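You operate a simulated robot arm through the tools that you are given. There is no shell and no other tool. Be economical: measure what you need, move in short steps, check, and stop when the job is done.

You are at the controls of a simulated robot arm. One attempt, no reset.

Task
Dry the tube, mop the puddle, then mark white at 1 and 4.
Fine: blue cloth for both, back where it lay; two marks, no more; pen back in its well; leave the yellow pen, both rolls, the white cloth and the other tubes; the tube stays in the cradle.
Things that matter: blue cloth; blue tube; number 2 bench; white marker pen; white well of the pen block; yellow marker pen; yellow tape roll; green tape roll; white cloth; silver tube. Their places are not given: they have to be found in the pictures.

The check looks at the end state, three seconds after you hand in, the way a careful person would. Anything else that was tipped, shoved, dropped, spilled or broken makes it a failure. Flat cloth is picked up by pressing the open fingertips on it (5 to 10 N) and closing them slowly along it; thin cloth reads only 2 to 8 mm in the jaws.

Robot
A 6-joint arm with a two-finger parallel gripper, fixed in place. Base frame: the origin is at the foot of the arm, x ahead of it, y to its left, z up; the work surface is at about z = 800. Units: mm, rad, N and s.
With the tool pointing down near the work surface it reaches from about 240 to 640 mm from the base axis. Its first joint turns from -1.152 to 1.152 rad. Payload 2.7 kg.
The TCP is the grasp point between the finger pads, 23 mm short of the fingertips. In the tool frame z runs along the fingers and y along their closing line. The gripper opens to 94 mm. The fingers are 38 mm wide and 10 mm thick; the gripper's body (54 by 96 mm) begins 39 mm behind the TCP.
Orientation is that of the tool frame in the base frame, as [roll, pitch, yaw] about the fixed x, y, z axes, in that order (R = Rz(yaw) Ry(pitch) Rx(roll)). With the fingers straight down and closing along the base's y, the tool's x points along the base's -x, its y along +y and its z along -z.

Tools
- The arm moves only by the tool nudge_tool. Its argument "commands" is a list of rows, each a list of 3 entries, a list of its own where there are three numbers: the shift along the tool's x, y, z in units of 100 mm (1.0 is 100 mm), then the turn, a rotation vector about the tool's x, y, z in units of 90 degrees (1.0 is 90 degrees), then the opening in per cent of the stroke, from 0 (shut) to 100 (fully open). In form: [[[x, y, z], [rx, ry, rz], hand], ...]. A call has 1 to 12 rows; each row is the pose to reach, as a shift and turn from the pose commanded when the call began, along the tool's axes at that moment. A call with a number of a shift or a turn outside -1 to 1 is refused whole. Each row takes 0.2 s and may step no farther than 50 mm and 0.15 rad from the row before; otherwise, or with a gripper value out of range, the whole call is refused. Where a pose cannot be reached the arm comes as near as it can. A force on the tool above 40 N (or 10 N above the force at the start of the call, whichever is more), or a blocked arm, ends the call early, and 0.2 s more pass. Each finger travels about 45 mm/s and halts on what it meets, pressing with about 28 N; the grip force reading is that of the motor and also rises with nothing between the fingers. The clock runs only during rows and for 0.2 s after the last one: add rows that repeat a pose to give the fingers time. The reply holds the time, the measured pose of the TCP, the force on the tool along the base axes, the opening and the grip force, in the units named above and with some noise, and new pictures: "views" is both (left out), scene, wrist or none.
- Cameras (640 x 400 px; columns grow to the right, rows downward): "scene" is fixed at [70.3, -442, 1408.9]; the picture's right is [0.68, -0.73, 0.00], its down [-0.42, -0.39, -0.82] and it looks along [0.60, 0.56, -0.58] (base axes); focal length 214 px, centre (320, 200). "wrist" rides on the gripper at [-39, 0, -44] in the tool frame; the picture's right is [0.00, -1.00, 0.00], its down [0.97, 0.00, -0.24] and it looks along [0.24, 0.00, 0.97] (tool axes); focal length 218 px, centre (320, 200).
- measure_at(camera, pixels): there is no depth. For up to 12 entries [column, row, z] of the newest picture of that camera ("zoom" is the newest enlarged one), the place [x, y] in the base frame at which the ray of that pixel passes the height z, good to about 3 mm, but the place of the scene camera against the robot may be out by one fixed shift of up to 18 mm in any direction. It takes no simulated time.
- inspect(camera, box): a new picture of the part [left, top, right, bottom] of that camera's present view, enlarged. It takes no simulated time.
- sign_off(): hands the job in; it is judged then, once.

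Keep the steps short. Do not move on a guess: measure, check each grasp and each placing, and mend mistakes. In all there are 80 turns and 170 pictures (those below and enlarged ones count). Leave the gripper open and the arm clear of the work at the hand-in unless told otherwise, and finish with a single line.

The tools are called as name(argument=value, ...) on one line, values as JSON. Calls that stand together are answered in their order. nudge_tool: Moves the arm, as the interface text tells. Its arguments: {"type":"object","properties":{"commands":{"type":"array","items":{"type":"array"}},"views":{"type":"string","enum":["both","scene","wrist","none"]}},"required":["commands"]} The other tools are called the same way: measure_at (camera, pixels) gives the place at which the rays of pixels pass given heights; inspect (camera, box) takes an enlarged picture of a part of a camera's view; sign_off () hands the job in.

At the start:

```text
time: 0.0
tcp_pos: [420.4, 47.1, 1225.6]
ee_rot: [-3.141, 0.0, 3.141]
contact_force: [0.8, -0.8, -0.9]
finger_gap: 93.8
gripper_force: 0.1
```

scene: 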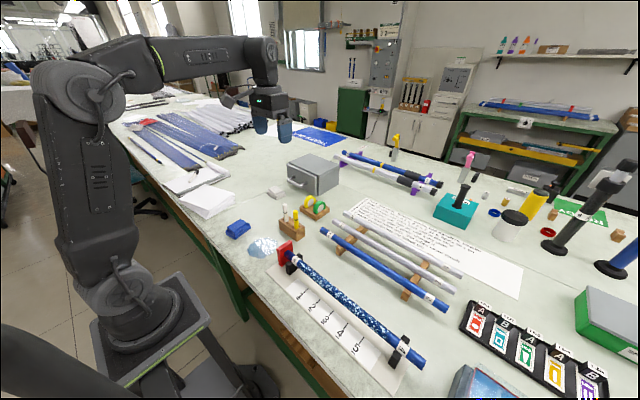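
wrist: 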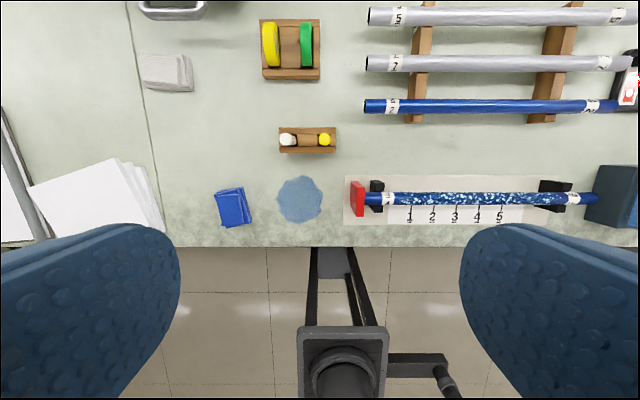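

I see the blue cloth (wrist about 233,207), the puddle (300,200), the wet tube in its cradle (370-600,198) and the pen block (307,140). I'll enlarge these areas before measuring.

inspect(camera="wrist", box=[330, 150, 640, 250])

inspect(camera="wrist", box=[130, 110, 350, 250])

inspect(camera="scene", box=[210, 180, 460, 390])

measure_at(camera="wrist", pixels=[[233, 207, 803], [300, 200, 800], [288, 140, 850], [325, 140, 850], [370, 198, 850], [598, 198, 850], [410, 214, 800], [433, 214, 800], [455, 214, 800], [477, 214, 800], [500, 214, 800], [307, 152, 800]])

```text
2.06 times, centred on (485, 200) of wrist
```

zoom: 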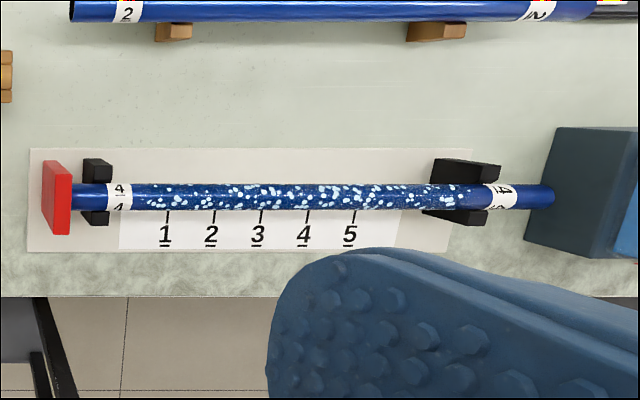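

```text
2.86 times, centred on (240, 180) of wrist
```

zoom: 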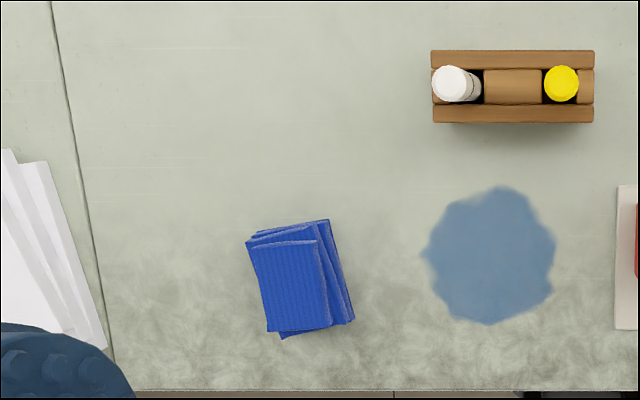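

```text
1.90 times, centred on (335, 285) of scene
```

zoom: 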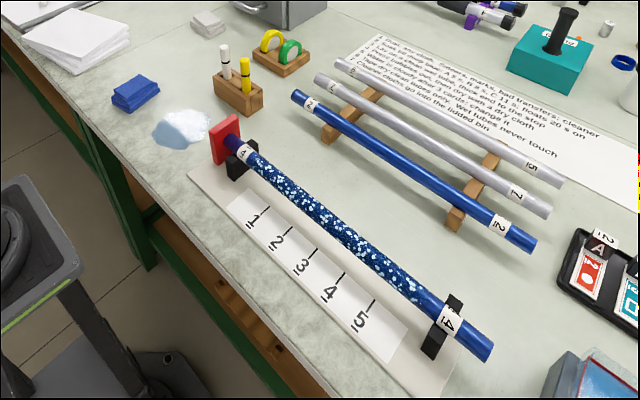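

```text
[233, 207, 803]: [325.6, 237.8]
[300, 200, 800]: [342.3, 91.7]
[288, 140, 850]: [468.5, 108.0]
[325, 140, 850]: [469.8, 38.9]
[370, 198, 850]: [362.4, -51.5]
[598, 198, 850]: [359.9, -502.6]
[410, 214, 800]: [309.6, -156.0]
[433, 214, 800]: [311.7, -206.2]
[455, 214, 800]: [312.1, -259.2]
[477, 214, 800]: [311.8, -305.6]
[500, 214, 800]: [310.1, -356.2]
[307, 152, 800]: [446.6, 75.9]
```

The notice on the bench may hold rules for the job, so I'll read it in the scene (about 430,240) and look closer at the number strip.

inspect(camera="scene", box=[345, 190, 525, 300])

inspect(camera="scene", box=[265, 235, 435, 375])

inspect(camera="scene", box=[220, 190, 340, 270])

```text
3.56 times, centred on (435, 245) of scene
```

zoom: 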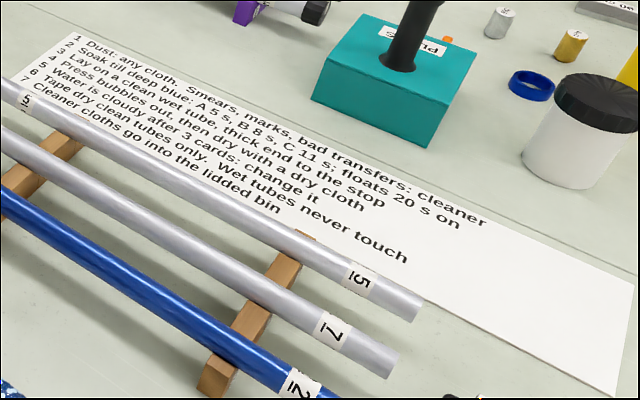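

```text
2.86 times, centred on (350, 305) of scene
```

zoom: 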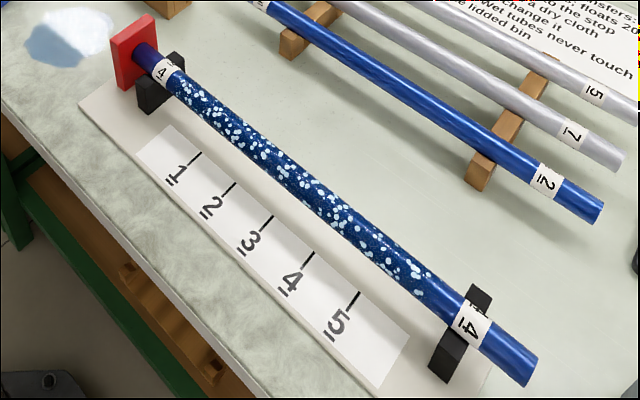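

```text
5.00 times, centred on (280, 230) of scene
```

zoom: 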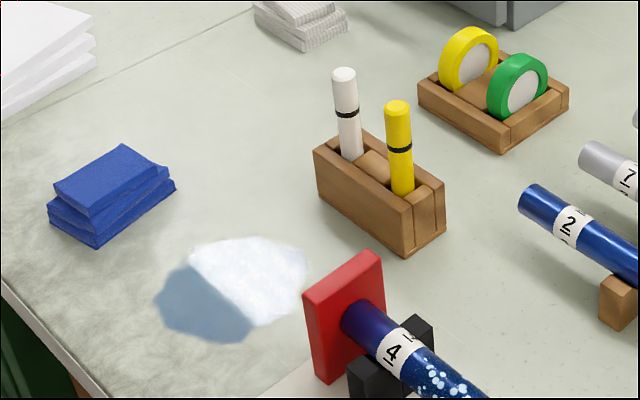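

Next I'll move toward a point above the cloth (about x 326, y 238), in three calls because each axis is limited to 100 mm.

nudge_tool(commands=[[[0.12, 0.24, 0.3], [0, 0, 0], 100], [[0.24, 0.48, 0.6], [0, 0, 0], 100], [[0.36, 0.72, 0.9], [0, 0, 0], 100], [[0.45, 0.95, 1.0], [0, 0, 0], 100]], views="none")

nudge_tool(commands=[[[0.12, 0.24, 0.3], [0, 0, 0], 100], [[0.24, 0.48, 0.6], [0, 0, 0], 100], [[0.36, 0.72, 0.9], [0, 0, 0], 100], [[0.4, 0.95, 1.0], [0, 0, 0], 100]], views="both")

```text
time: 1.0
tcp_pos: [376.6, 142.3, 1125.7]
ee_rot: [3.141, 0.002, -3.14]
contact_force: [-0.1, -0.1, 0.5]
finger_gap: 94.3
gripper_force: 0.1
```

```text
time: 2.0
tcp_pos: [337.3, 236.2, 1022.9]
ee_rot: [-3.141, 0.0, 3.141]
contact_force: [-0.1, 0.4, 0.1]
finger_gap: 94.1
gripper_force: 0.0
```

scene: 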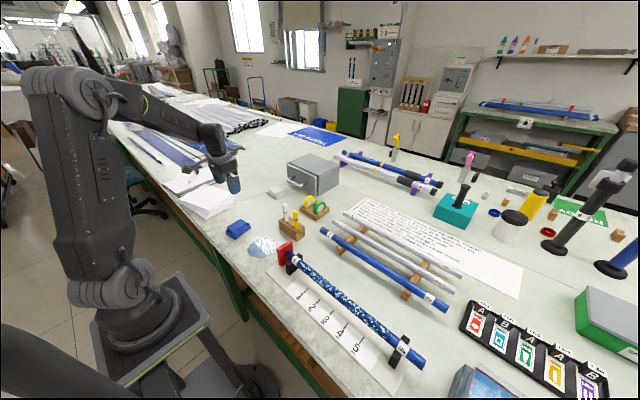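
wrist: 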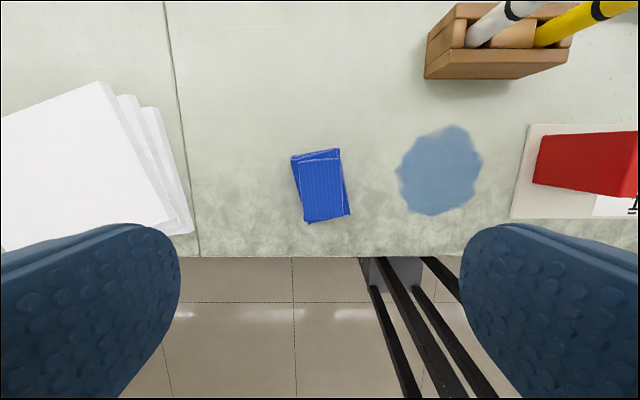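

The cloth is now at wrist (320,185). I'll enlarge it and measure its corners.

inspect(camera="wrist", box=[270, 135, 370, 235])

measure_at(camera="wrist", pixels=[[291, 156, 815], [339, 149, 815], [349, 214, 815], [307, 222, 815], [320, 186, 815], [440, 125, 800], [440, 216, 800], [396, 172, 800], [482, 165, 800]])

```text
4.00 times, centred on (320, 185) of wrist
```

zoom: 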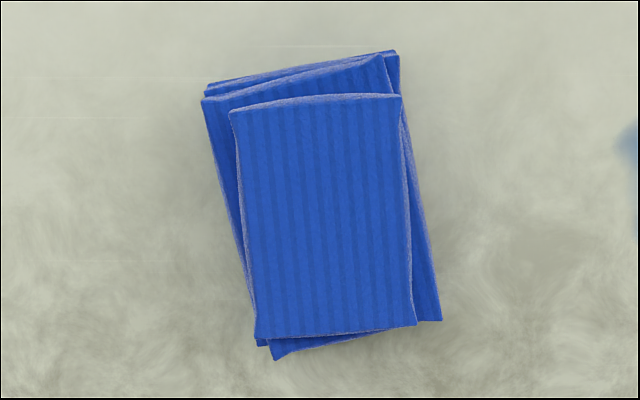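

```text
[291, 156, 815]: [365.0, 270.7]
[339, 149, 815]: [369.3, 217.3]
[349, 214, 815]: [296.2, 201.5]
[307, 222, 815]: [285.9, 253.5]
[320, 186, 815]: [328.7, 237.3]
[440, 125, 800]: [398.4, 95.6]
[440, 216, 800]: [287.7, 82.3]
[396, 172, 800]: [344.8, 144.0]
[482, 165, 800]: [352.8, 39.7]
```

The cloth is a folded stack of about 50 by 80 mm, centred near (329,236). I'll descend over it with the fingers partly closed (about 40 mm) so they can press on its top.

nudge_tool(commands=[[[0.04, 0, 0.4], [0, 0, 0], 80], [[0.08, 0, 0.8], [0, 0, 0], 60], [[0.08, 0, 1.0], [0, 0, 0], 42], [[0.08, 0, 1.0], [0, 0, 0], 42]], views="none")

nudge_tool(commands=[[[0, 0, 0.25], [0, 0, 0], 42], [[0, 0, 0.5], [0, 0, 0], 42], [[0, 0, 0.65], [0, 0, 0], 42]], views="both")

```text
time: 3.0
tcp_pos: [327.2, 235.8, 924.5]
ee_rot: [3.141, 0.001, -3.141]
contact_force: [0.2, -0.2, -0.7]
finger_gap: 39.6
gripper_force: 0.0
```

```text
time: 3.8
tcp_pos: [328.2, 236.6, 859.4]
ee_rot: [3.141, 0.0, 3.14]
contact_force: [0.1, -0.3, -0.2]
finger_gap: 39.5
gripper_force: 0.1
```

scene: 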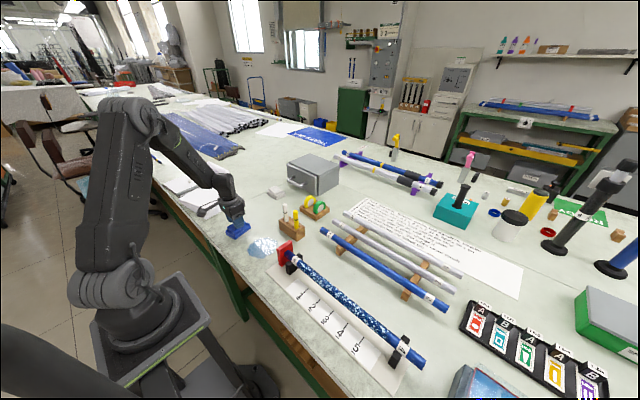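
wrist: 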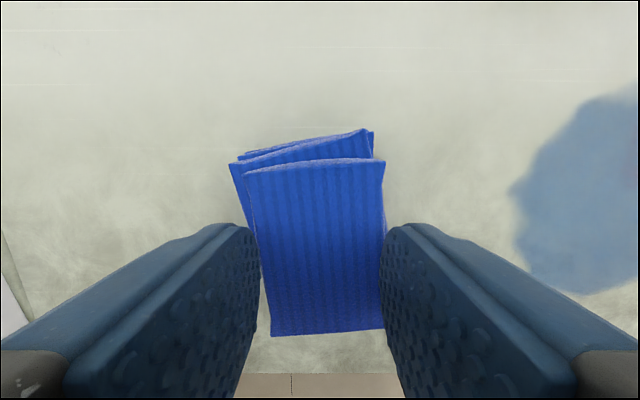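

The fingertips are about at z 836 with no contact yet. I'll lower in small steps and watch the force.

nudge_tool(commands=[[[0, 0, 0.04], [0, 0, 0], 42], [[0, 0, 0.08], [0, 0, 0], 42], [[0, 0, 0.1], [0, 0, 0], 42]], views="none")

nudge_tool(commands=[[[0, 0, 0.03], [0, 0, 0], 42], [[0, 0, 0.05], [0, 0, 0], 42]], views="wrist")

```text
time: 4.4
tcp_pos: [328.5, 236.7, 857.7]
ee_rot: [3.141, 0.002, 3.141]
contact_force: [-3.7, -1.5, 9.5]
finger_gap: 39.6
gripper_force: 0.1
stopped in row 3: the force on the tool passed its limit (the readings are from after the stop); the commanded pose is now the measured one
```

```text
time: 4.8
tcp_pos: [329.5, 236.9, 857.1]
ee_rot: [3.14, 0.003, -3.14]
contact_force: [-3.2, -0.8, 10.3]
finger_gap: 39.6
gripper_force: 0.0
stopped in row 2: the force on the tool passed its limit (the readings are from after the stop); the commanded pose is now the measured one
```

wrist: 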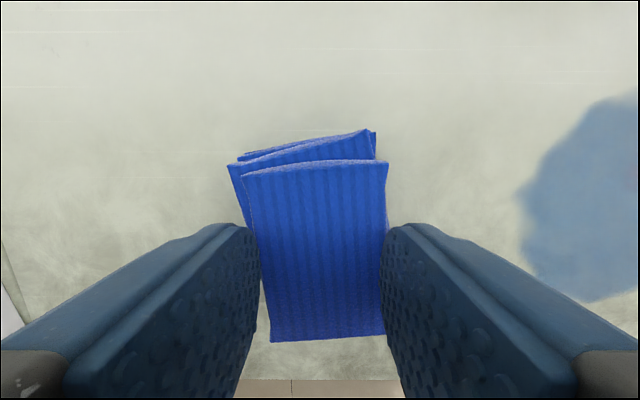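

Contact at 10 N with the fingertips at about z 834, so the stack is about 34 mm tall. I'll close slowly along it.

nudge_tool(commands=[[[0, 0, 0], [0, 0, 0], 38], [[0, 0, 0], [0, 0, 0], 34], [[0, 0, 0], [0, 0, 0], 30], [[0, 0, 0], [0, 0, 0], 26], [[0, 0, 0], [0, 0, 0], 22], [[0, 0, 0], [0, 0, 0], 18], [[0, 0, 0], [0, 0, 0], 14], [[0, 0, 0], [0, 0, 0], 10], [[0, 0, 0], [0, 0, 0], 6], [[0, 0, 0], [0, 0, 0], 2], [[0, 0, 0], [0, 0, 0], 0], [[0, 0, 0], [0, 0, 0], 0]], views="both")

```text
time: 7.5
tcp_pos: [329.2, 238.0, 856.8]
ee_rot: [3.138, 0.002, 3.141]
contact_force: [0.1, -8.6, 25.5]
finger_gap: 0.0
gripper_force: 27.9
```

scene: 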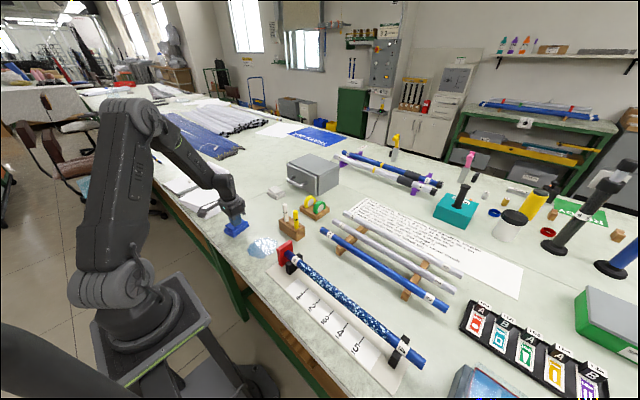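
wrist: 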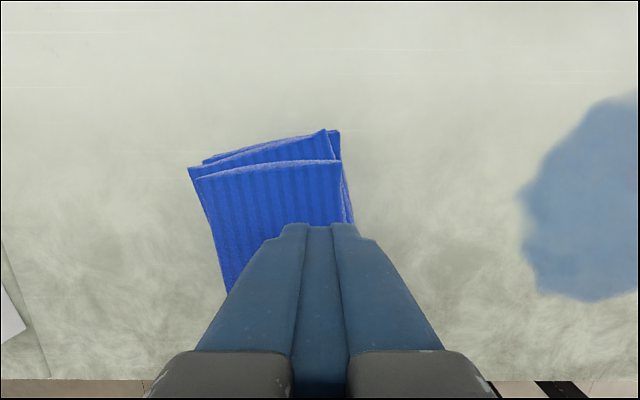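

The jaws read 0.0 mm, so nothing is held and the pad slid sideways. It is a solid pad, so I'll lift, open fully and take it by its sides.

nudge_tool(commands=[[[0, 0, -0.2], [0, 0, 0], 0], [[0, 0, -0.6], [0, 0, 0], 50], [[0, 0, -0.8], [0, 0, 0], 100], [[0, 0, -0.8], [0, 0, 0], 100], [[0, 0, -0.8], [0, 0, 0], 100]], views="wrist")

inspect(camera="wrist", box=[230, 120, 390, 300])

```text
time: 8.7
tcp_pos: [328.1, 237.0, 936.9]
ee_rot: [3.139, 0.005, -3.14]
contact_force: [0.5, 0.4, -0.8]
finger_gap: 85.6
gripper_force: 0.1
```

wrist: 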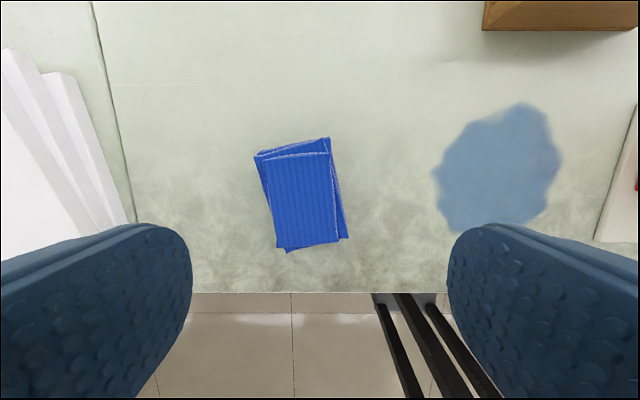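

```text
2.22 times, centred on (310, 210) of wrist
```

zoom: 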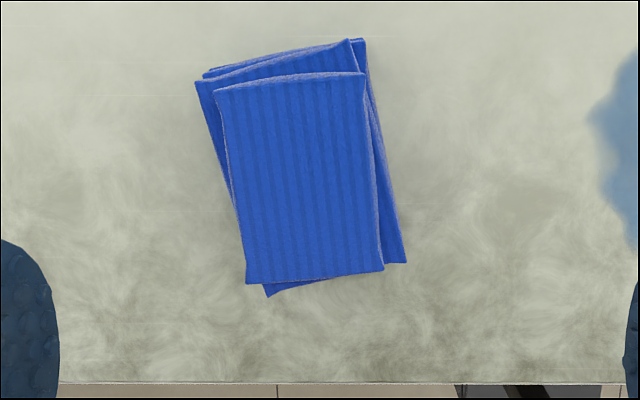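

measure_at(camera="wrist", pixels=[[254, 157, 825], [327, 153, 830], [344, 237, 805], [275, 246, 825], [302, 198, 830], [265, 200, 825], [338, 195, 815]])

```text
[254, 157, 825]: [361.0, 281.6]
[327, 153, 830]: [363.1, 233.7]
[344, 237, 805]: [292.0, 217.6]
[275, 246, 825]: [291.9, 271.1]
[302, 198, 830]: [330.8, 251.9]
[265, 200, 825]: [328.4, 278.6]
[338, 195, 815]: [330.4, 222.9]
```

The pad is now centred near (329,251), tilted about 9°. I'll align to it and go down around its sides, leaving about 12 mm of pad below the fingertips.

nudge_tool(commands=[[[0, 0.07, 0.2], [0, 0, -0.05], 100], [[0, 0.14, 0.45], [0, 0, -0.1], 100], [[0, 0.14, 0.6], [0, 0, -0.1], 100], [[0, 0.14, 0.6], [0, 0, -0.1], 100]], views="wrist")

```text
time: 9.7
tcp_pos: [327.9, 250.4, 877.0]
ee_rot: [3.139, 0.003, -2.981]
contact_force: [0.0, -0.5, 0.0]
finger_gap: 94.1
gripper_force: 0.1
```

wrist: 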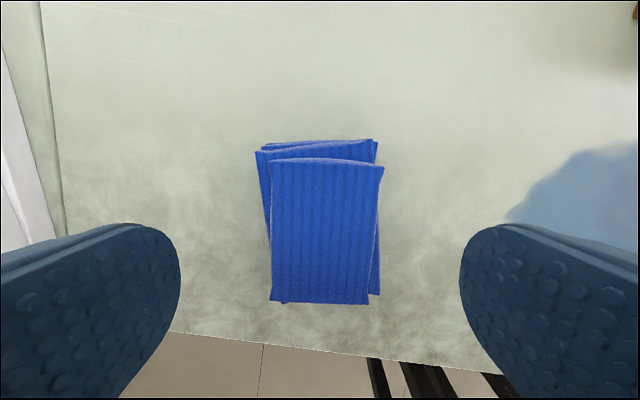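

Aligned and centred between the fingers. Next I'll go down 42 mm and close gradually.

nudge_tool(commands=[[[0, 0, 0.2], [0, 0, 0], 100], [[0, 0, 0.38], [0, 0, 0], 100], [[0, 0, 0.42], [0, 0, 0], 85], [[0, 0, 0.42], [0, 0, 0], 70], [[0, 0, 0.42], [0, 0, 0], 60], [[0, 0, 0.42], [0, 0, 0], 52], [[0, 0, 0.42], [0, 0, 0], 46], [[0, 0, 0.42], [0, 0, 0], 40], [[0, 0, 0.42], [0, 0, 0], 34], [[0, 0, 0.42], [0, 0, 0], 28]], views="wrist")

```text
time: 11.8
tcp_pos: [329.2, 251.8, 835.0]
ee_rot: [3.14, 0.005, -2.985]
contact_force: [0.6, -0.4, 0.1]
finger_gap: 56.3
gripper_force: 27.5
```

wrist: 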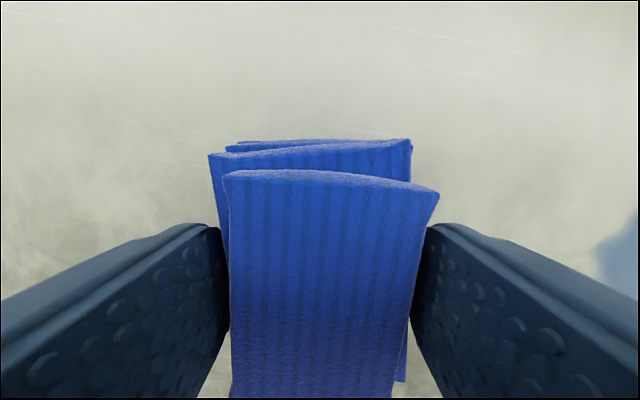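

Held: the jaws read 56 mm and the force 27.5 N. I'll lift, square the yaw and check that the cloth came up.

nudge_tool(commands=[[[0, 0, -0.2], [0, 0, 0], 28], [[0, 0, -0.5], [0, 0, 0.05], 28], [[0, 0, -0.8], [0, 0, 0.1], 28], [[0, 0, -1.0], [0, 0, 0.1], 28]], views="both")

inspect(camera="scene", box=[190, 160, 310, 270])

```text
time: 12.8
tcp_pos: [329.8, 252.5, 934.0]
ee_rot: [3.14, 0.002, -3.14]
contact_force: [-0.4, 0.0, -0.4]
finger_gap: 56.7
gripper_force: 28.5
```

scene: 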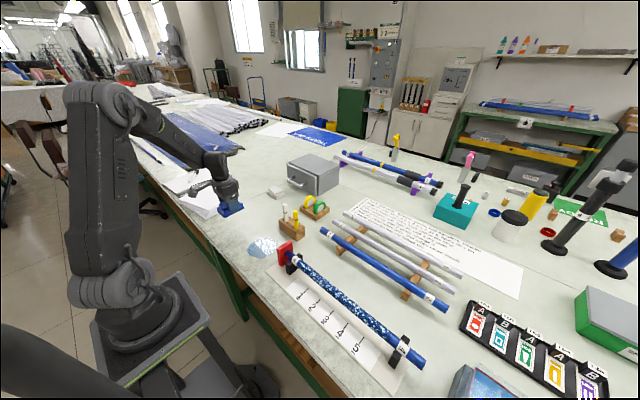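
wrist: 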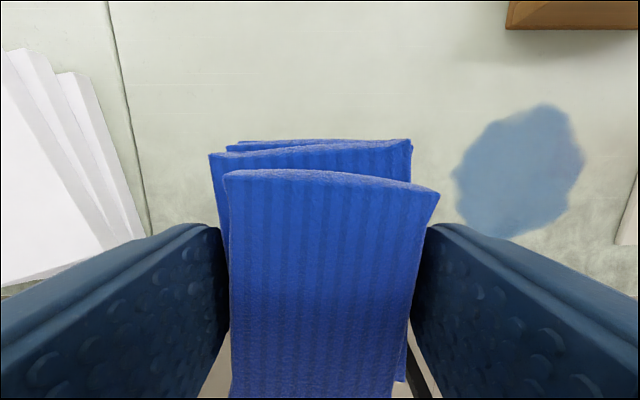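

```text
3.64 times, centred on (250, 215) of scene
```

zoom: 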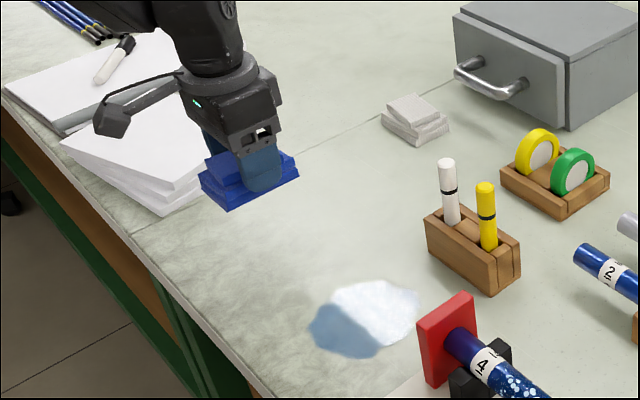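

The cloth is up and square. I'll carry it at about z 965 along x≈350 to over the tube, then look.

nudge_tool(commands=[[[-0.1, -0.4, -0.2], [0, 0, 0], 28], [[-0.2, -0.8, -0.4], [0, 0, 0], 28], [[-0.25, -1.0, -0.5], [0, 0, 0], 28]], views="none")

nudge_tool(commands=[[[0, -0.45, 0], [0, 0, 0], 28], [[0, -0.9, 0], [0, 0, 0], 28], [[0, -1.0, 0], [0, 0, 0], 28]], views="wrist")

nudge_tool(commands=[[[0, -0.45, 0], [0, 0, 0], 28], [[0, -0.9, 0], [0, 0, 0], 28], [[0, -1.0, 0], [0, 0, 0], 28]], views="none")

nudge_tool(commands=[[[0, -0.45, 0], [0, 0, 0], 28], [[0, -0.9, 0], [0, 0, 0], 28], [[0, -1.0, 0], [0, 0, 0], 28]], views="wrist")

```text
time: 13.7
tcp_pos: [352.5, 151.0, 984.0]
ee_rot: [3.14, 0.004, -3.141]
contact_force: [-0.2, 0.3, -0.2]
finger_gap: 57.0
gripper_force: 28.3
```

```text
time: 14.4
tcp_pos: [353.4, 50.6, 982.5]
ee_rot: [3.14, 0.003, -3.14]
contact_force: [0.2, 0.5, -1.1]
finger_gap: 56.4
gripper_force: 27.5
```

wrist: 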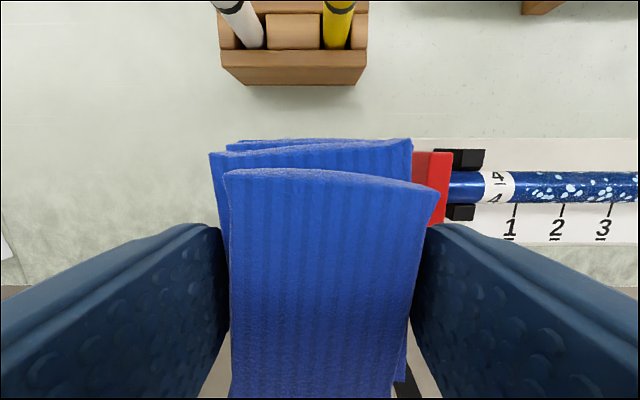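

```text
time: 15.2
tcp_pos: [355.1, -51.3, 983.5]
ee_rot: [3.14, 0.003, -3.139]
contact_force: [0.3, -0.2, -0.1]
finger_gap: 56.6
gripper_force: 28.0
```

```text
time: 16.1
tcp_pos: [355.0, -150.0, 981.3]
ee_rot: [3.14, 0.004, -3.14]
contact_force: [-0.7, 0.1, 0.2]
finger_gap: 56.5
gripper_force: 27.8
```

wrist: 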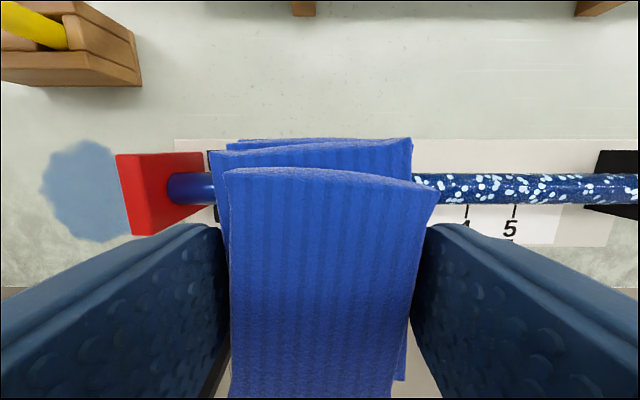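

I'll triangulate the tube height by measuring its centre line (row 188) at several heights and comparing with the first view (x≈361 at z 850).

measure_at(camera="wrist", pixels=[[470, 188, 830], [470, 188, 850], [470, 188, 870], [470, 173, 850], [470, 203, 850], [468, 206, 803], [514, 206, 803], [200, 154, 870], [118, 155, 870], [206, 204, 870]])

measure_at(camera="scene", pixels=[[327, 234, 830], [346, 289, 830]])

```text
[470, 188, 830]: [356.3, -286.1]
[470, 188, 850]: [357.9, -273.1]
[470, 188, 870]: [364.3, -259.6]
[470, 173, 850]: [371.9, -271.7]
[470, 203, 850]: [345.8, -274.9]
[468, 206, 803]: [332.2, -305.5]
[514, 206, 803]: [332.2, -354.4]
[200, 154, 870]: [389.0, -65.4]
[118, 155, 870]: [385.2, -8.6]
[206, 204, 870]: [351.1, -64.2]
```

```text
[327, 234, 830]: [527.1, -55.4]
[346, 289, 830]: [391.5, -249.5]
```

The tube's centre line is at about x 358 and its top is probably near z 850–860. Tick 4 is at y≈-305 and tick 1 at y≈-155. I'll lower the cloth toward the tube's near end and then feel for contact.

nudge_tool(commands=[[[-0.03, 0.2, 0.35], [0, 0, 0], 28], [[-0.03, 0.23, 0.7], [0, 0, 0], 28], [[-0.03, 0.23, 0.8], [0, 0, 0], 28]], views="none")

nudge_tool(commands=[[[0, 0, 0.03], [0, 0, 0], 28], [[0, 0, 0.06], [0, 0, 0], 28], [[0, 0, 0.09], [0, 0, 0], 28]], views="scene")

inspect(camera="scene", box=[250, 190, 430, 370])

```text
time: 16.9
tcp_pos: [356.7, -125.8, 903.2]
ee_rot: [3.14, 0.004, 3.141]
contact_force: [-0.6, -0.9, -0.2]
finger_gap: 56.5
gripper_force: 27.8
```

```text
time: 17.5
tcp_pos: [357.5, -126.3, 901.8]
ee_rot: [3.141, 0.008, -3.139]
contact_force: [-5.7, 1.6, 12.6]
finger_gap: 56.4
gripper_force: 28.0
stopped in row 3: the force on the tool passed its limit (the readings are from after the stop); the commanded pose is now the measured one
```

scene: 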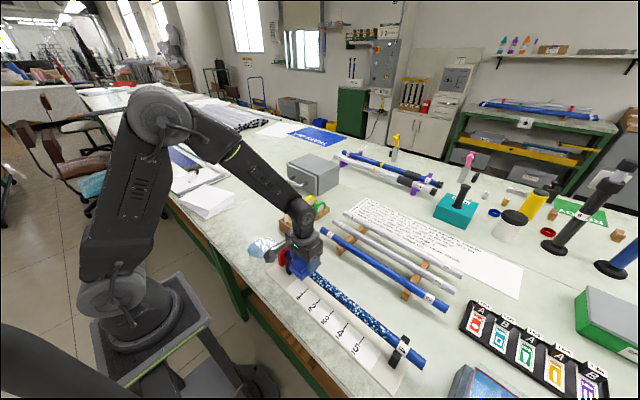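

```text
2.22 times, centred on (340, 280) of scene
```

zoom: 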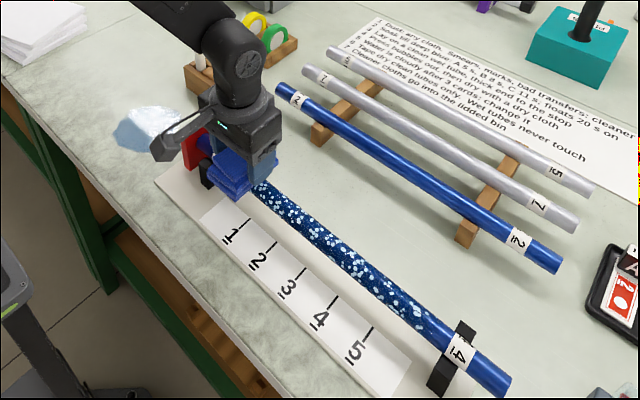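

Contact at about 13 N with the TCP at z 902, so the tube top is near z 867. To avoid pulling the tube off its stop I'll wipe from the far end toward the stop. I'll lift and go to the far end.

nudge_tool(commands=[[[0, 0, -0.25], [0, 0, 0], 28], [[0, -0.45, -0.25], [0, 0, 0], 28], [[0, -0.9, -0.25], [0, 0, 0], 28], [[0, -1.0, -0.25], [0, 0, 0], 28]], views="none")

nudge_tool(commands=[[[0, -0.45, 0], [0, 0, 0], 28], [[0, -0.9, 0], [0, 0, 0], 28], [[0, -1.0, 0], [0, 0, 0], 28]], views="none")

nudge_tool(commands=[[[0, -0.3, 0], [0, 0, 0], 28], [[0, -0.6, 0], [0, 0, 0], 28], [[0, -0.6, 0.1], [0, 0, 0], 28]], views="both")

inspect(camera="scene", box=[250, 220, 450, 390])

```text
time: 18.5
tcp_pos: [357.0, -226.1, 925.6]
ee_rot: [3.14, 0.007, -3.14]
contact_force: [-0.4, -0.2, -0.5]
finger_gap: 56.7
gripper_force: 28.0
```

```text
time: 19.3
tcp_pos: [358.0, -325.7, 928.1]
ee_rot: [3.139, 0.006, -3.139]
contact_force: [-0.2, -0.4, -0.7]
finger_gap: 56.6
gripper_force: 28.2
```

```text
time: 20.1
tcp_pos: [356.8, -385.6, 914.8]
ee_rot: [3.141, 0.007, -3.14]
contact_force: [0.1, -0.6, -0.9]
finger_gap: 56.4
gripper_force: 27.6
```

scene: 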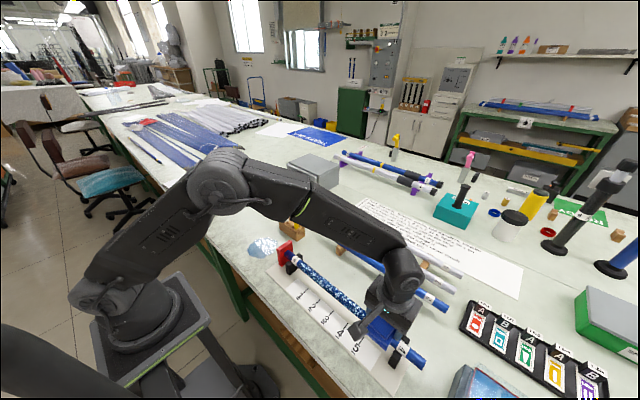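
wrist: 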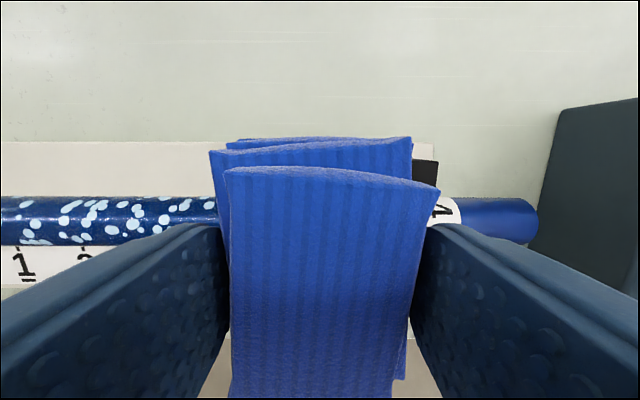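

```text
2.35 times, centred on (350, 305) of scene
```

zoom: 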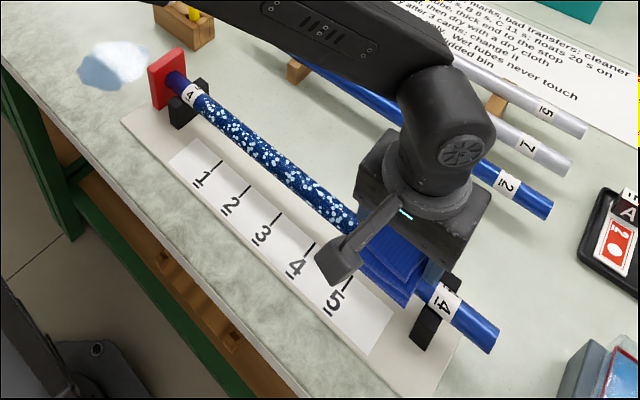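

Dots remain along the tube. I'll lower to contact here at y≈-390.

nudge_tool(commands=[[[-0.01, -0.05, 0.05], [0, 0, 0], 28], [[-0.01, -0.05, 0.1], [0, 0, 0], 28], [[-0.01, -0.05, 0.12], [0, 0, 0], 28], [[-0.01, -0.05, 0.135], [0, 0, 0], 28]], views="none")

```text
time: 21.1
tcp_pos: [358.1, -391.4, 900.4]
ee_rot: [-3.141, 0.006, -3.14]
contact_force: [0.8, -0.5, -0.5]
finger_gap: 56.6
gripper_force: 28.5
```

nudge_tool(commands=[[[0, 0, 0.015], [0, 0, 0], 28], [[0, 0, 0.03], [0, 0, 0], 28]], views="none")

```text
time: 21.7
tcp_pos: [359.3, -391.3, 901.1]
ee_rot: [-3.14, 0.007, -3.14]
contact_force: [-3.8, 2.0, 9.6]
finger_gap: 56.5
gripper_force: 28.2
```

About 9.6 N, a good wiping force. I'll wipe toward the stop now.

nudge_tool(commands=[[[0, 0.15, 0], [0, 0, 0], 28], [[0, 0.3, 0], [0, 0, 0], 28], [[0, 0.45, 0], [0, 0, 0], 28], [[0, 0.6, 0], [0, 0, 0], 28], [[0, 0.75, 0], [0, 0, 0], 28], [[0, 0.9, 0], [0, 0, 0], 28]], views="wrist")

```text
time: 23.1
tcp_pos: [360.8, -301.8, 900.6]
ee_rot: [-3.134, 0.013, -3.142]
contact_force: [-0.3, -11.6, 29.2]
finger_gap: 56.5
gripper_force: 28.5
```

wrist: 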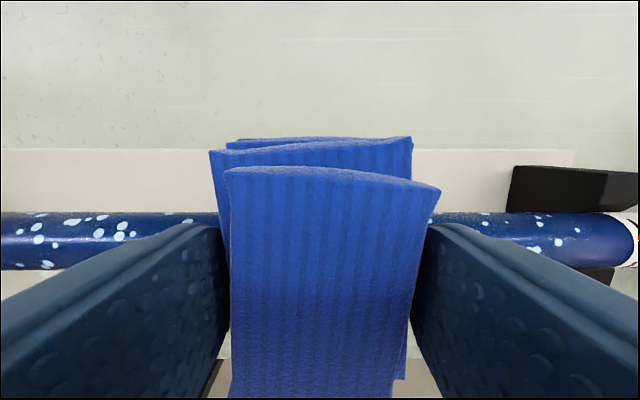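

Force has risen to 29 N, so I'll ease up 2 mm and continue.

nudge_tool(commands=[[[0, 0.0, -0.02], [0, 0, 0], 28], [[0, 0.15, -0.02], [0, 0, 0], 28], [[0, 0.3, -0.02], [0, 0, 0], 28], [[0, 0.45, -0.02], [0, 0, 0], 28], [[0, 0.6, -0.02], [0, 0, 0], 28]], views="none")

```text
time: 24.3
tcp_pos: [357.4, -240.8, 900.9]
ee_rot: [3.14, 0.004, 3.141]
contact_force: [-0.7, -2.2, 5.1]
finger_gap: 56.7
gripper_force: 27.8
```

nudge_tool(commands=[[[0, 0.15, 0.005], [0, 0, 0], 28], [[0, 0.3, 0.005], [0, 0, 0], 28], [[0, 0.45, 0.005], [0, 0, 0], 28], [[0, 0.6, 0.005], [0, 0, 0], 28], [[0, 0.75, 0.005], [0, 0, 0], 28], [[0, 0.9, 0.005], [0, 0, 0], 28], [[0, 1.0, 0.005], [0, 0, 0], 28]], views="wrist")

```text
time: 25.9
tcp_pos: [360.5, -141.1, 901.6]
ee_rot: [-3.141, 0.01, -3.139]
contact_force: [-0.1, -9.0, 20.4]
finger_gap: 56.5
gripper_force: 27.5
```

wrist: 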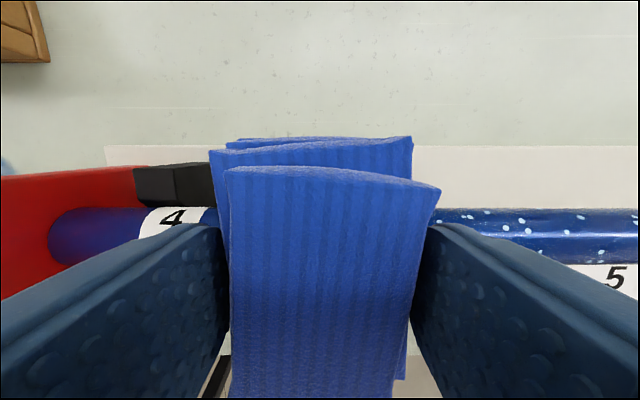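

nudge_tool(commands=[[[0, 0.1, -0.01], [0, 0, 0], 28], [[0, 0.18, -0.01], [0, 0, 0], 28], [[0, 0.18, -0.2], [0, 0, 0], 28], [[0, 0.18, -0.6], [0, 0, 0], 28], [[0, 0.18, -1.0], [0, 0, 0], 28]], views="both")

inspect(camera="scene", box=[265, 235, 435, 375])

inspect(camera="wrist", box=[400, 150, 640, 270])

```text
time: 27.1
tcp_pos: [358.3, -122.2, 1000.3]
ee_rot: [3.139, 0.006, -3.14]
contact_force: [-0.1, -0.8, -0.1]
finger_gap: 56.6
gripper_force: 28.1
```

scene: 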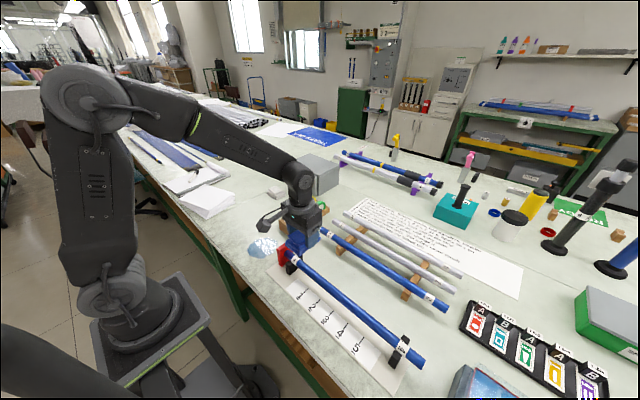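
wrist: 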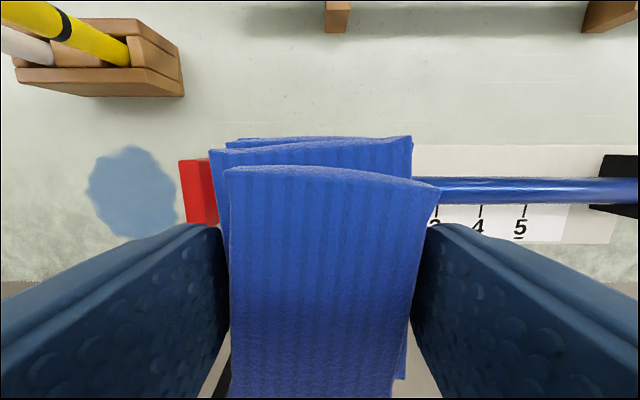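

```text
2.86 times, centred on (350, 305) of scene
```

zoom: 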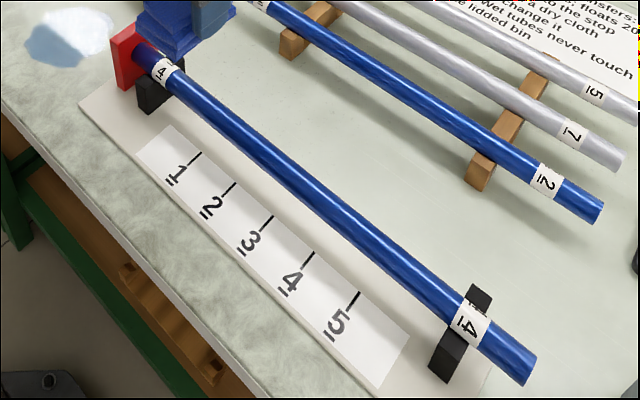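

```text
2.67 times, centred on (520, 210) of wrist
```

zoom: 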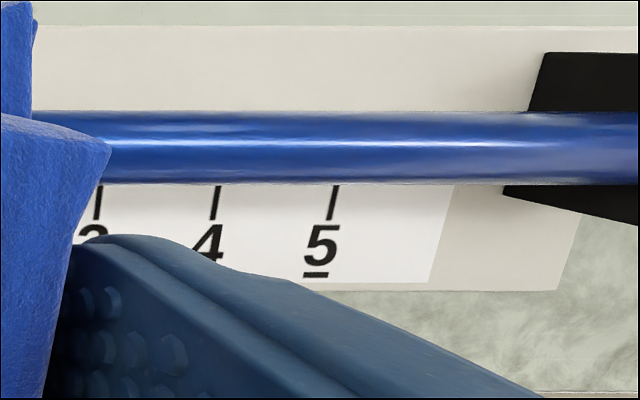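

The tube is dry with no dots left. Now the puddle, centred near (343,92) with a radius of about 55 mm. I'll cross above the red stop and lower beside it.

nudge_tool(commands=[[[0, 0.45, 0], [0, 0, 0], 28], [[0.05, 0.9, 0], [0, 0, 0], 28], [[0.05, 1.0, 0], [0, 0, 0], 28]], views="none")

nudge_tool(commands=[[[0.05, 0.45, 0], [0, 0, 0], 28], [[0.1, 0.9, 0], [0, 0, 0], 28], [[0.1, 1.0, 0.3], [0, 0, 0], 28], [[0.1, 1.0, 0.7], [0, 0, 0], 28]], views="both")

measure_at(camera="wrist", pixels=[[320, 130, 800], [460, 200, 800]])

```text
time: 27.9
tcp_pos: [352.3, -22.4, 1000.8]
ee_rot: [-3.142, 0.006, 3.141]
contact_force: [0.3, -1.4, 0.7]
finger_gap: 56.4
gripper_force: 27.9
```

```text
time: 28.9
tcp_pos: [343.2, 76.9, 931.1]
ee_rot: [3.141, 0.007, -3.138]
contact_force: [0.3, -0.1, -0.4]
finger_gap: 56.4
gripper_force: 28.0
```

scene: 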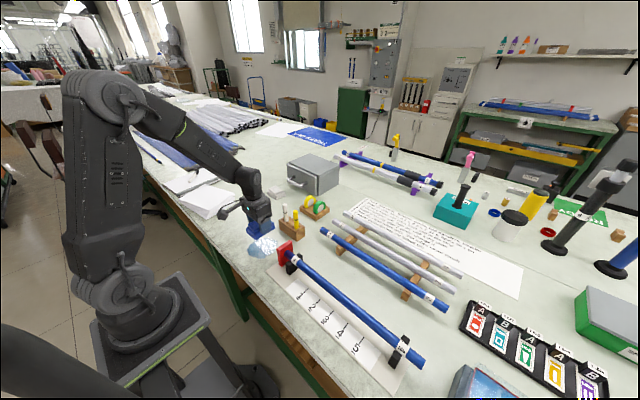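
wrist: 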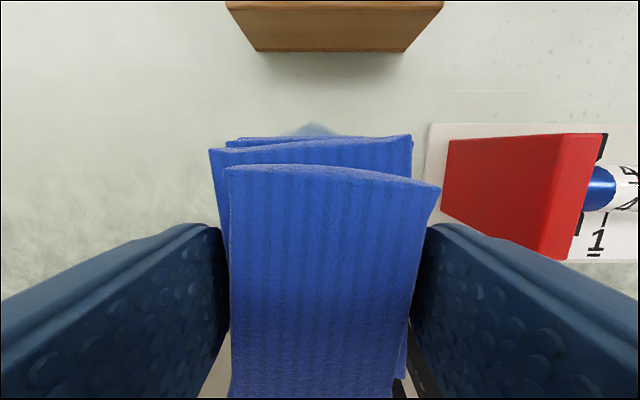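

```text
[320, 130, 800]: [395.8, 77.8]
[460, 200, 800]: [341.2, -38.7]
```

Clear of the red stop (left face near y -25). I'll lower to the puddle at y≈95 and feel for the table.

nudge_tool(commands=[[[0, 0.1, 0.4], [0, 0, 0], 28], [[0, 0.18, 0.8], [0, 0, 0], 28], [[0, 0.18, 0.9], [0, 0, 0], 28], [[0, 0.18, 0.93], [0, 0, 0], 28]], views="none")

nudge_tool(commands=[[[0, 0, 0.02], [0, 0, 0], 28], [[0, 0, 0.035], [0, 0, 0], 28]], views="none")

```text
time: 29.9
tcp_pos: [344.1, 95.4, 838.9]
ee_rot: [3.14, 0.006, -3.139]
contact_force: [0.3, 0.0, -0.8]
finger_gap: 56.2
gripper_force: 27.5
```

```text
time: 30.5
tcp_pos: [344.6, 95.8, 835.4]
ee_rot: [-3.141, 0.006, -3.139]
contact_force: [-2.0, -0.3, 7.5]
finger_gap: 56.6
gripper_force: 27.1
```

Table contact at 7.5 N. I'll mop in a loop over the whole puddle.

nudge_tool(commands=[[[0.15, 0, 0], [0, 0, 0], 28], [[0.25, 0.15, 0], [0, 0, 0], 28], [[0.05, 0.25, 0], [0, 0, 0], 28], [[-0.2, 0.25, 0], [0, 0, 0], 28], [[-0.25, 0.05, 0], [0, 0, 0], 28], [[-0.25, -0.15, 0], [0, 0, 0], 28], [[-0.1, -0.28, 0], [0, 0, 0], 28], [[0.1, -0.28, 0], [0, 0, 0], 28], [[0.25, -0.2, 0], [0, 0, 0], 28], [[0.25, 0, 0], [0, 0, 0], 28], [[0, 0, 0], [0, 0, 0], 28]], views="none")

nudge_tool(commands=[[[0, 0.2, -0.3], [0, 0, 0], 28], [[0, 0.5, -0.7], [0, 0, 0], 28], [[0, 0.8, -1.0], [0, 0, 0], 28], [[0, 1.0, -1.0], [0, 0, 0], 28]], views="both")

inspect(camera="scene", box=[210, 190, 350, 290])

```text
time: 31.3
tcp_pos: [326.7, 114.4, 834.7]
ee_rot: [-3.141, 0.002, 3.137]
contact_force: [1.7, 0.5, 4.7]
finger_gap: 56.3
gripper_force: 27.9
stopped in row 3: the force on the tool passed its limit (the readings are from after the stop); the commanded pose is now the measured one
```

```text
time: 32.3
tcp_pos: [325.0, 212.9, 934.3]
ee_rot: [-3.14, -0.001, 3.139]
contact_force: [1.4, 0.2, -0.5]
finger_gap: 56.6
gripper_force: 28.0
```

scene: 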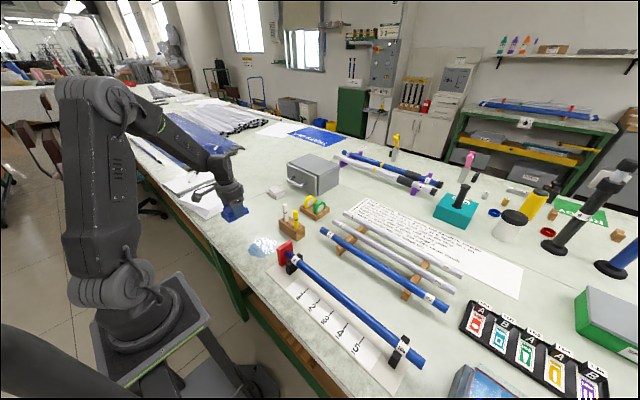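
wrist: 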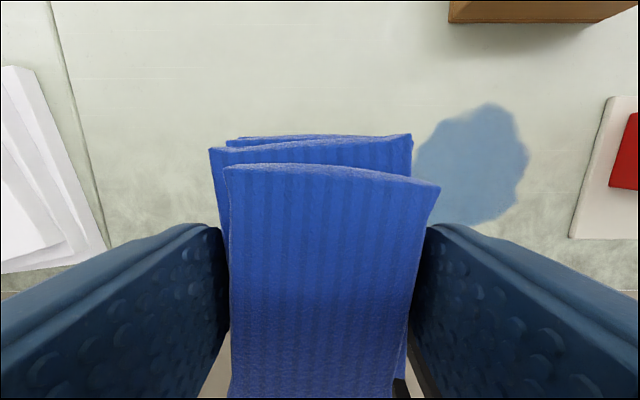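

```text
4.00 times, centred on (280, 240) of scene
```

zoom: 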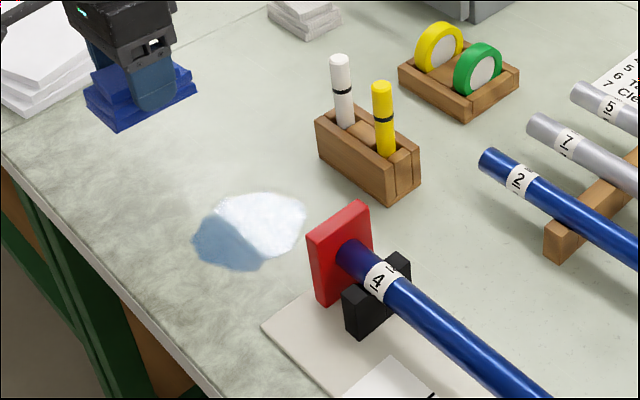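

The force limit stopped that loop early, with a direction change the likely cause, and the puddle is still there. I'll go back and mop with lighter pressure and smaller steps.

nudge_tool(commands=[[[-0.05, -0.35, 0.2], [0, 0, 0], 28], [[-0.1, -0.7, 0.4], [0, 0, 0], 28], [[-0.15, -1.0, 0.6], [0, 0, 0], 28], [[-0.15, -1.0, 0.85], [0, 0, 0], 28], [[-0.15, -1.0, 0.95], [0, 0, 0], 28], [[-0.15, -1.0, 0.98], [0, 0, 0], 28]], views="none")

nudge_tool(commands=[[[0, 0, 0.005], [0, 0, 0], 28], [[0, -0.08, 0.005], [0, 0, 0], 28], [[0, -0.16, 0.005], [0, 0, 0], 28], [[0, -0.24, 0.005], [0, 0, 0], 28], [[0, -0.32, 0.005], [0, 0, 0], 28], [[0, -0.4, 0.005], [0, 0, 0], 28]], views="wrist")

```text
time: 33.7
tcp_pos: [342.0, 114.0, 835.4]
ee_rot: [-3.14, 0.003, 3.14]
contact_force: [-0.8, -1.8, 4.6]
finger_gap: 56.5
gripper_force: 28.1
```

```text
time: 35.1
tcp_pos: [340.1, 73.1, 835.1]
ee_rot: [-3.139, 0.001, 3.14]
contact_force: [0.3, 0.1, 0.3]
finger_gap: 56.5
gripper_force: 27.8
```

wrist: 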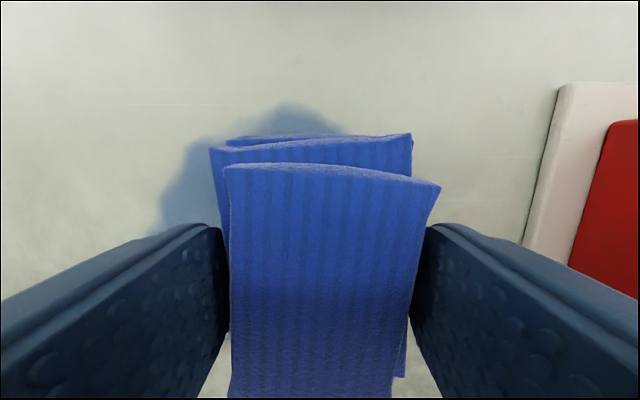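

Force is now near 0, so I'll press 1.5 mm lower and continue in short strokes.

nudge_tool(commands=[[[0, 0, 0.015], [0, 0, 0], 28], [[0, 0.08, 0.015], [0, 0, 0], 28], [[0, 0.16, 0.015], [0, 0, 0], 28], [[0, 0.24, 0.015], [0, 0, 0], 28], [[0, 0.32, 0.015], [0, 0, 0], 28], [[0, 0.4, 0.015], [0, 0, 0], 28], [[0, 0.46, 0.015], [0, 0, 0], 28]], views="none")

nudge_tool(commands=[[[-0.1, 0, 0.0], [0, 0, 0], 28], [[-0.2, 0, 0.0], [0, 0, 0], 28], [[-0.28, 0, 0.0], [0, 0, 0], 28], [[-0.28, -0.1, 0.0], [0, 0, 0], 28], [[-0.28, -0.2, 0.0], [0, 0, 0], 28], [[-0.28, -0.3, 0.0], [0, 0, 0], 28], [[-0.28, -0.4, 0.0], [0, 0, 0], 28], [[-0.28, -0.5, 0.0], [0, 0, 0], 28]], views="wrist")

```text
time: 36.7
tcp_pos: [341.9, 118.5, 835.6]
ee_rot: [-3.139, 0.002, 3.14]
contact_force: [0.5, -15.5, 30.6]
finger_gap: 56.5
gripper_force: 28.0
```

```text
time: 37.0
tcp_pos: [342.3, 119.0, 834.5]
ee_rot: [-3.136, -0.008, 3.138]
contact_force: [-2.6, -1.3, 8.6]
finger_gap: 56.7
gripper_force: 28.0
stopped in row 1: the force on the tool passed its limit (the readings are from after the stop); the commanded pose is now the measured one
```

wrist: 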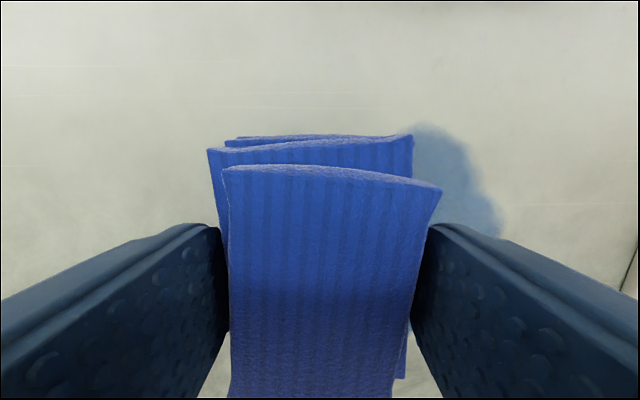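

Now 8.6 N. I'll mop the front strip (x≈370) toward -y.

nudge_tool(commands=[[[-0.1, 0, 0.0], [0, 0, 0], 28], [[-0.2, 0, 0.0], [0, 0, 0], 28], [[-0.25, 0, 0.0], [0, 0, 0], 28], [[-0.25, -0.1, 0.0], [0, 0, 0], 28], [[-0.25, -0.2, 0.0], [0, 0, 0], 28], [[-0.25, -0.3, 0.0], [0, 0, 0], 28], [[-0.25, -0.4, 0.0], [0, 0, 0], 28], [[-0.25, -0.55, 0.0], [0, 0, 0], 28]], views="none")

nudge_tool(commands=[[[0, 0, 0.01], [0, 0, 0], 28], [[0.1, 0, 0.01], [0, 0, 0], 28], [[0.2, 0, 0.01], [0, 0, 0], 28], [[0.3, 0, 0.01], [0, 0, 0], 28], [[0.4, 0, 0.01], [0, 0, 0], 28], [[0.5, 0, 0.01], [0, 0, 0], 28]], views="wrist")

```text
time: 38.8
tcp_pos: [368.9, 63.3, 833.9]
ee_rot: [-3.136, -0.006, 3.14]
contact_force: [-0.5, 9.4, 20.7]
finger_gap: 56.7
gripper_force: 28.4
```

```text
time: 40.2
tcp_pos: [317.7, 64.1, 834.6]
ee_rot: [-3.136, -0.008, 3.137]
contact_force: [6.8, -0.6, 11.9]
finger_gap: 56.5
gripper_force: 27.8
```

wrist: 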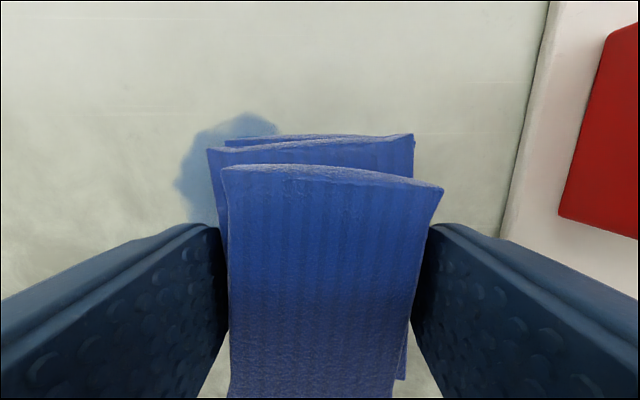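

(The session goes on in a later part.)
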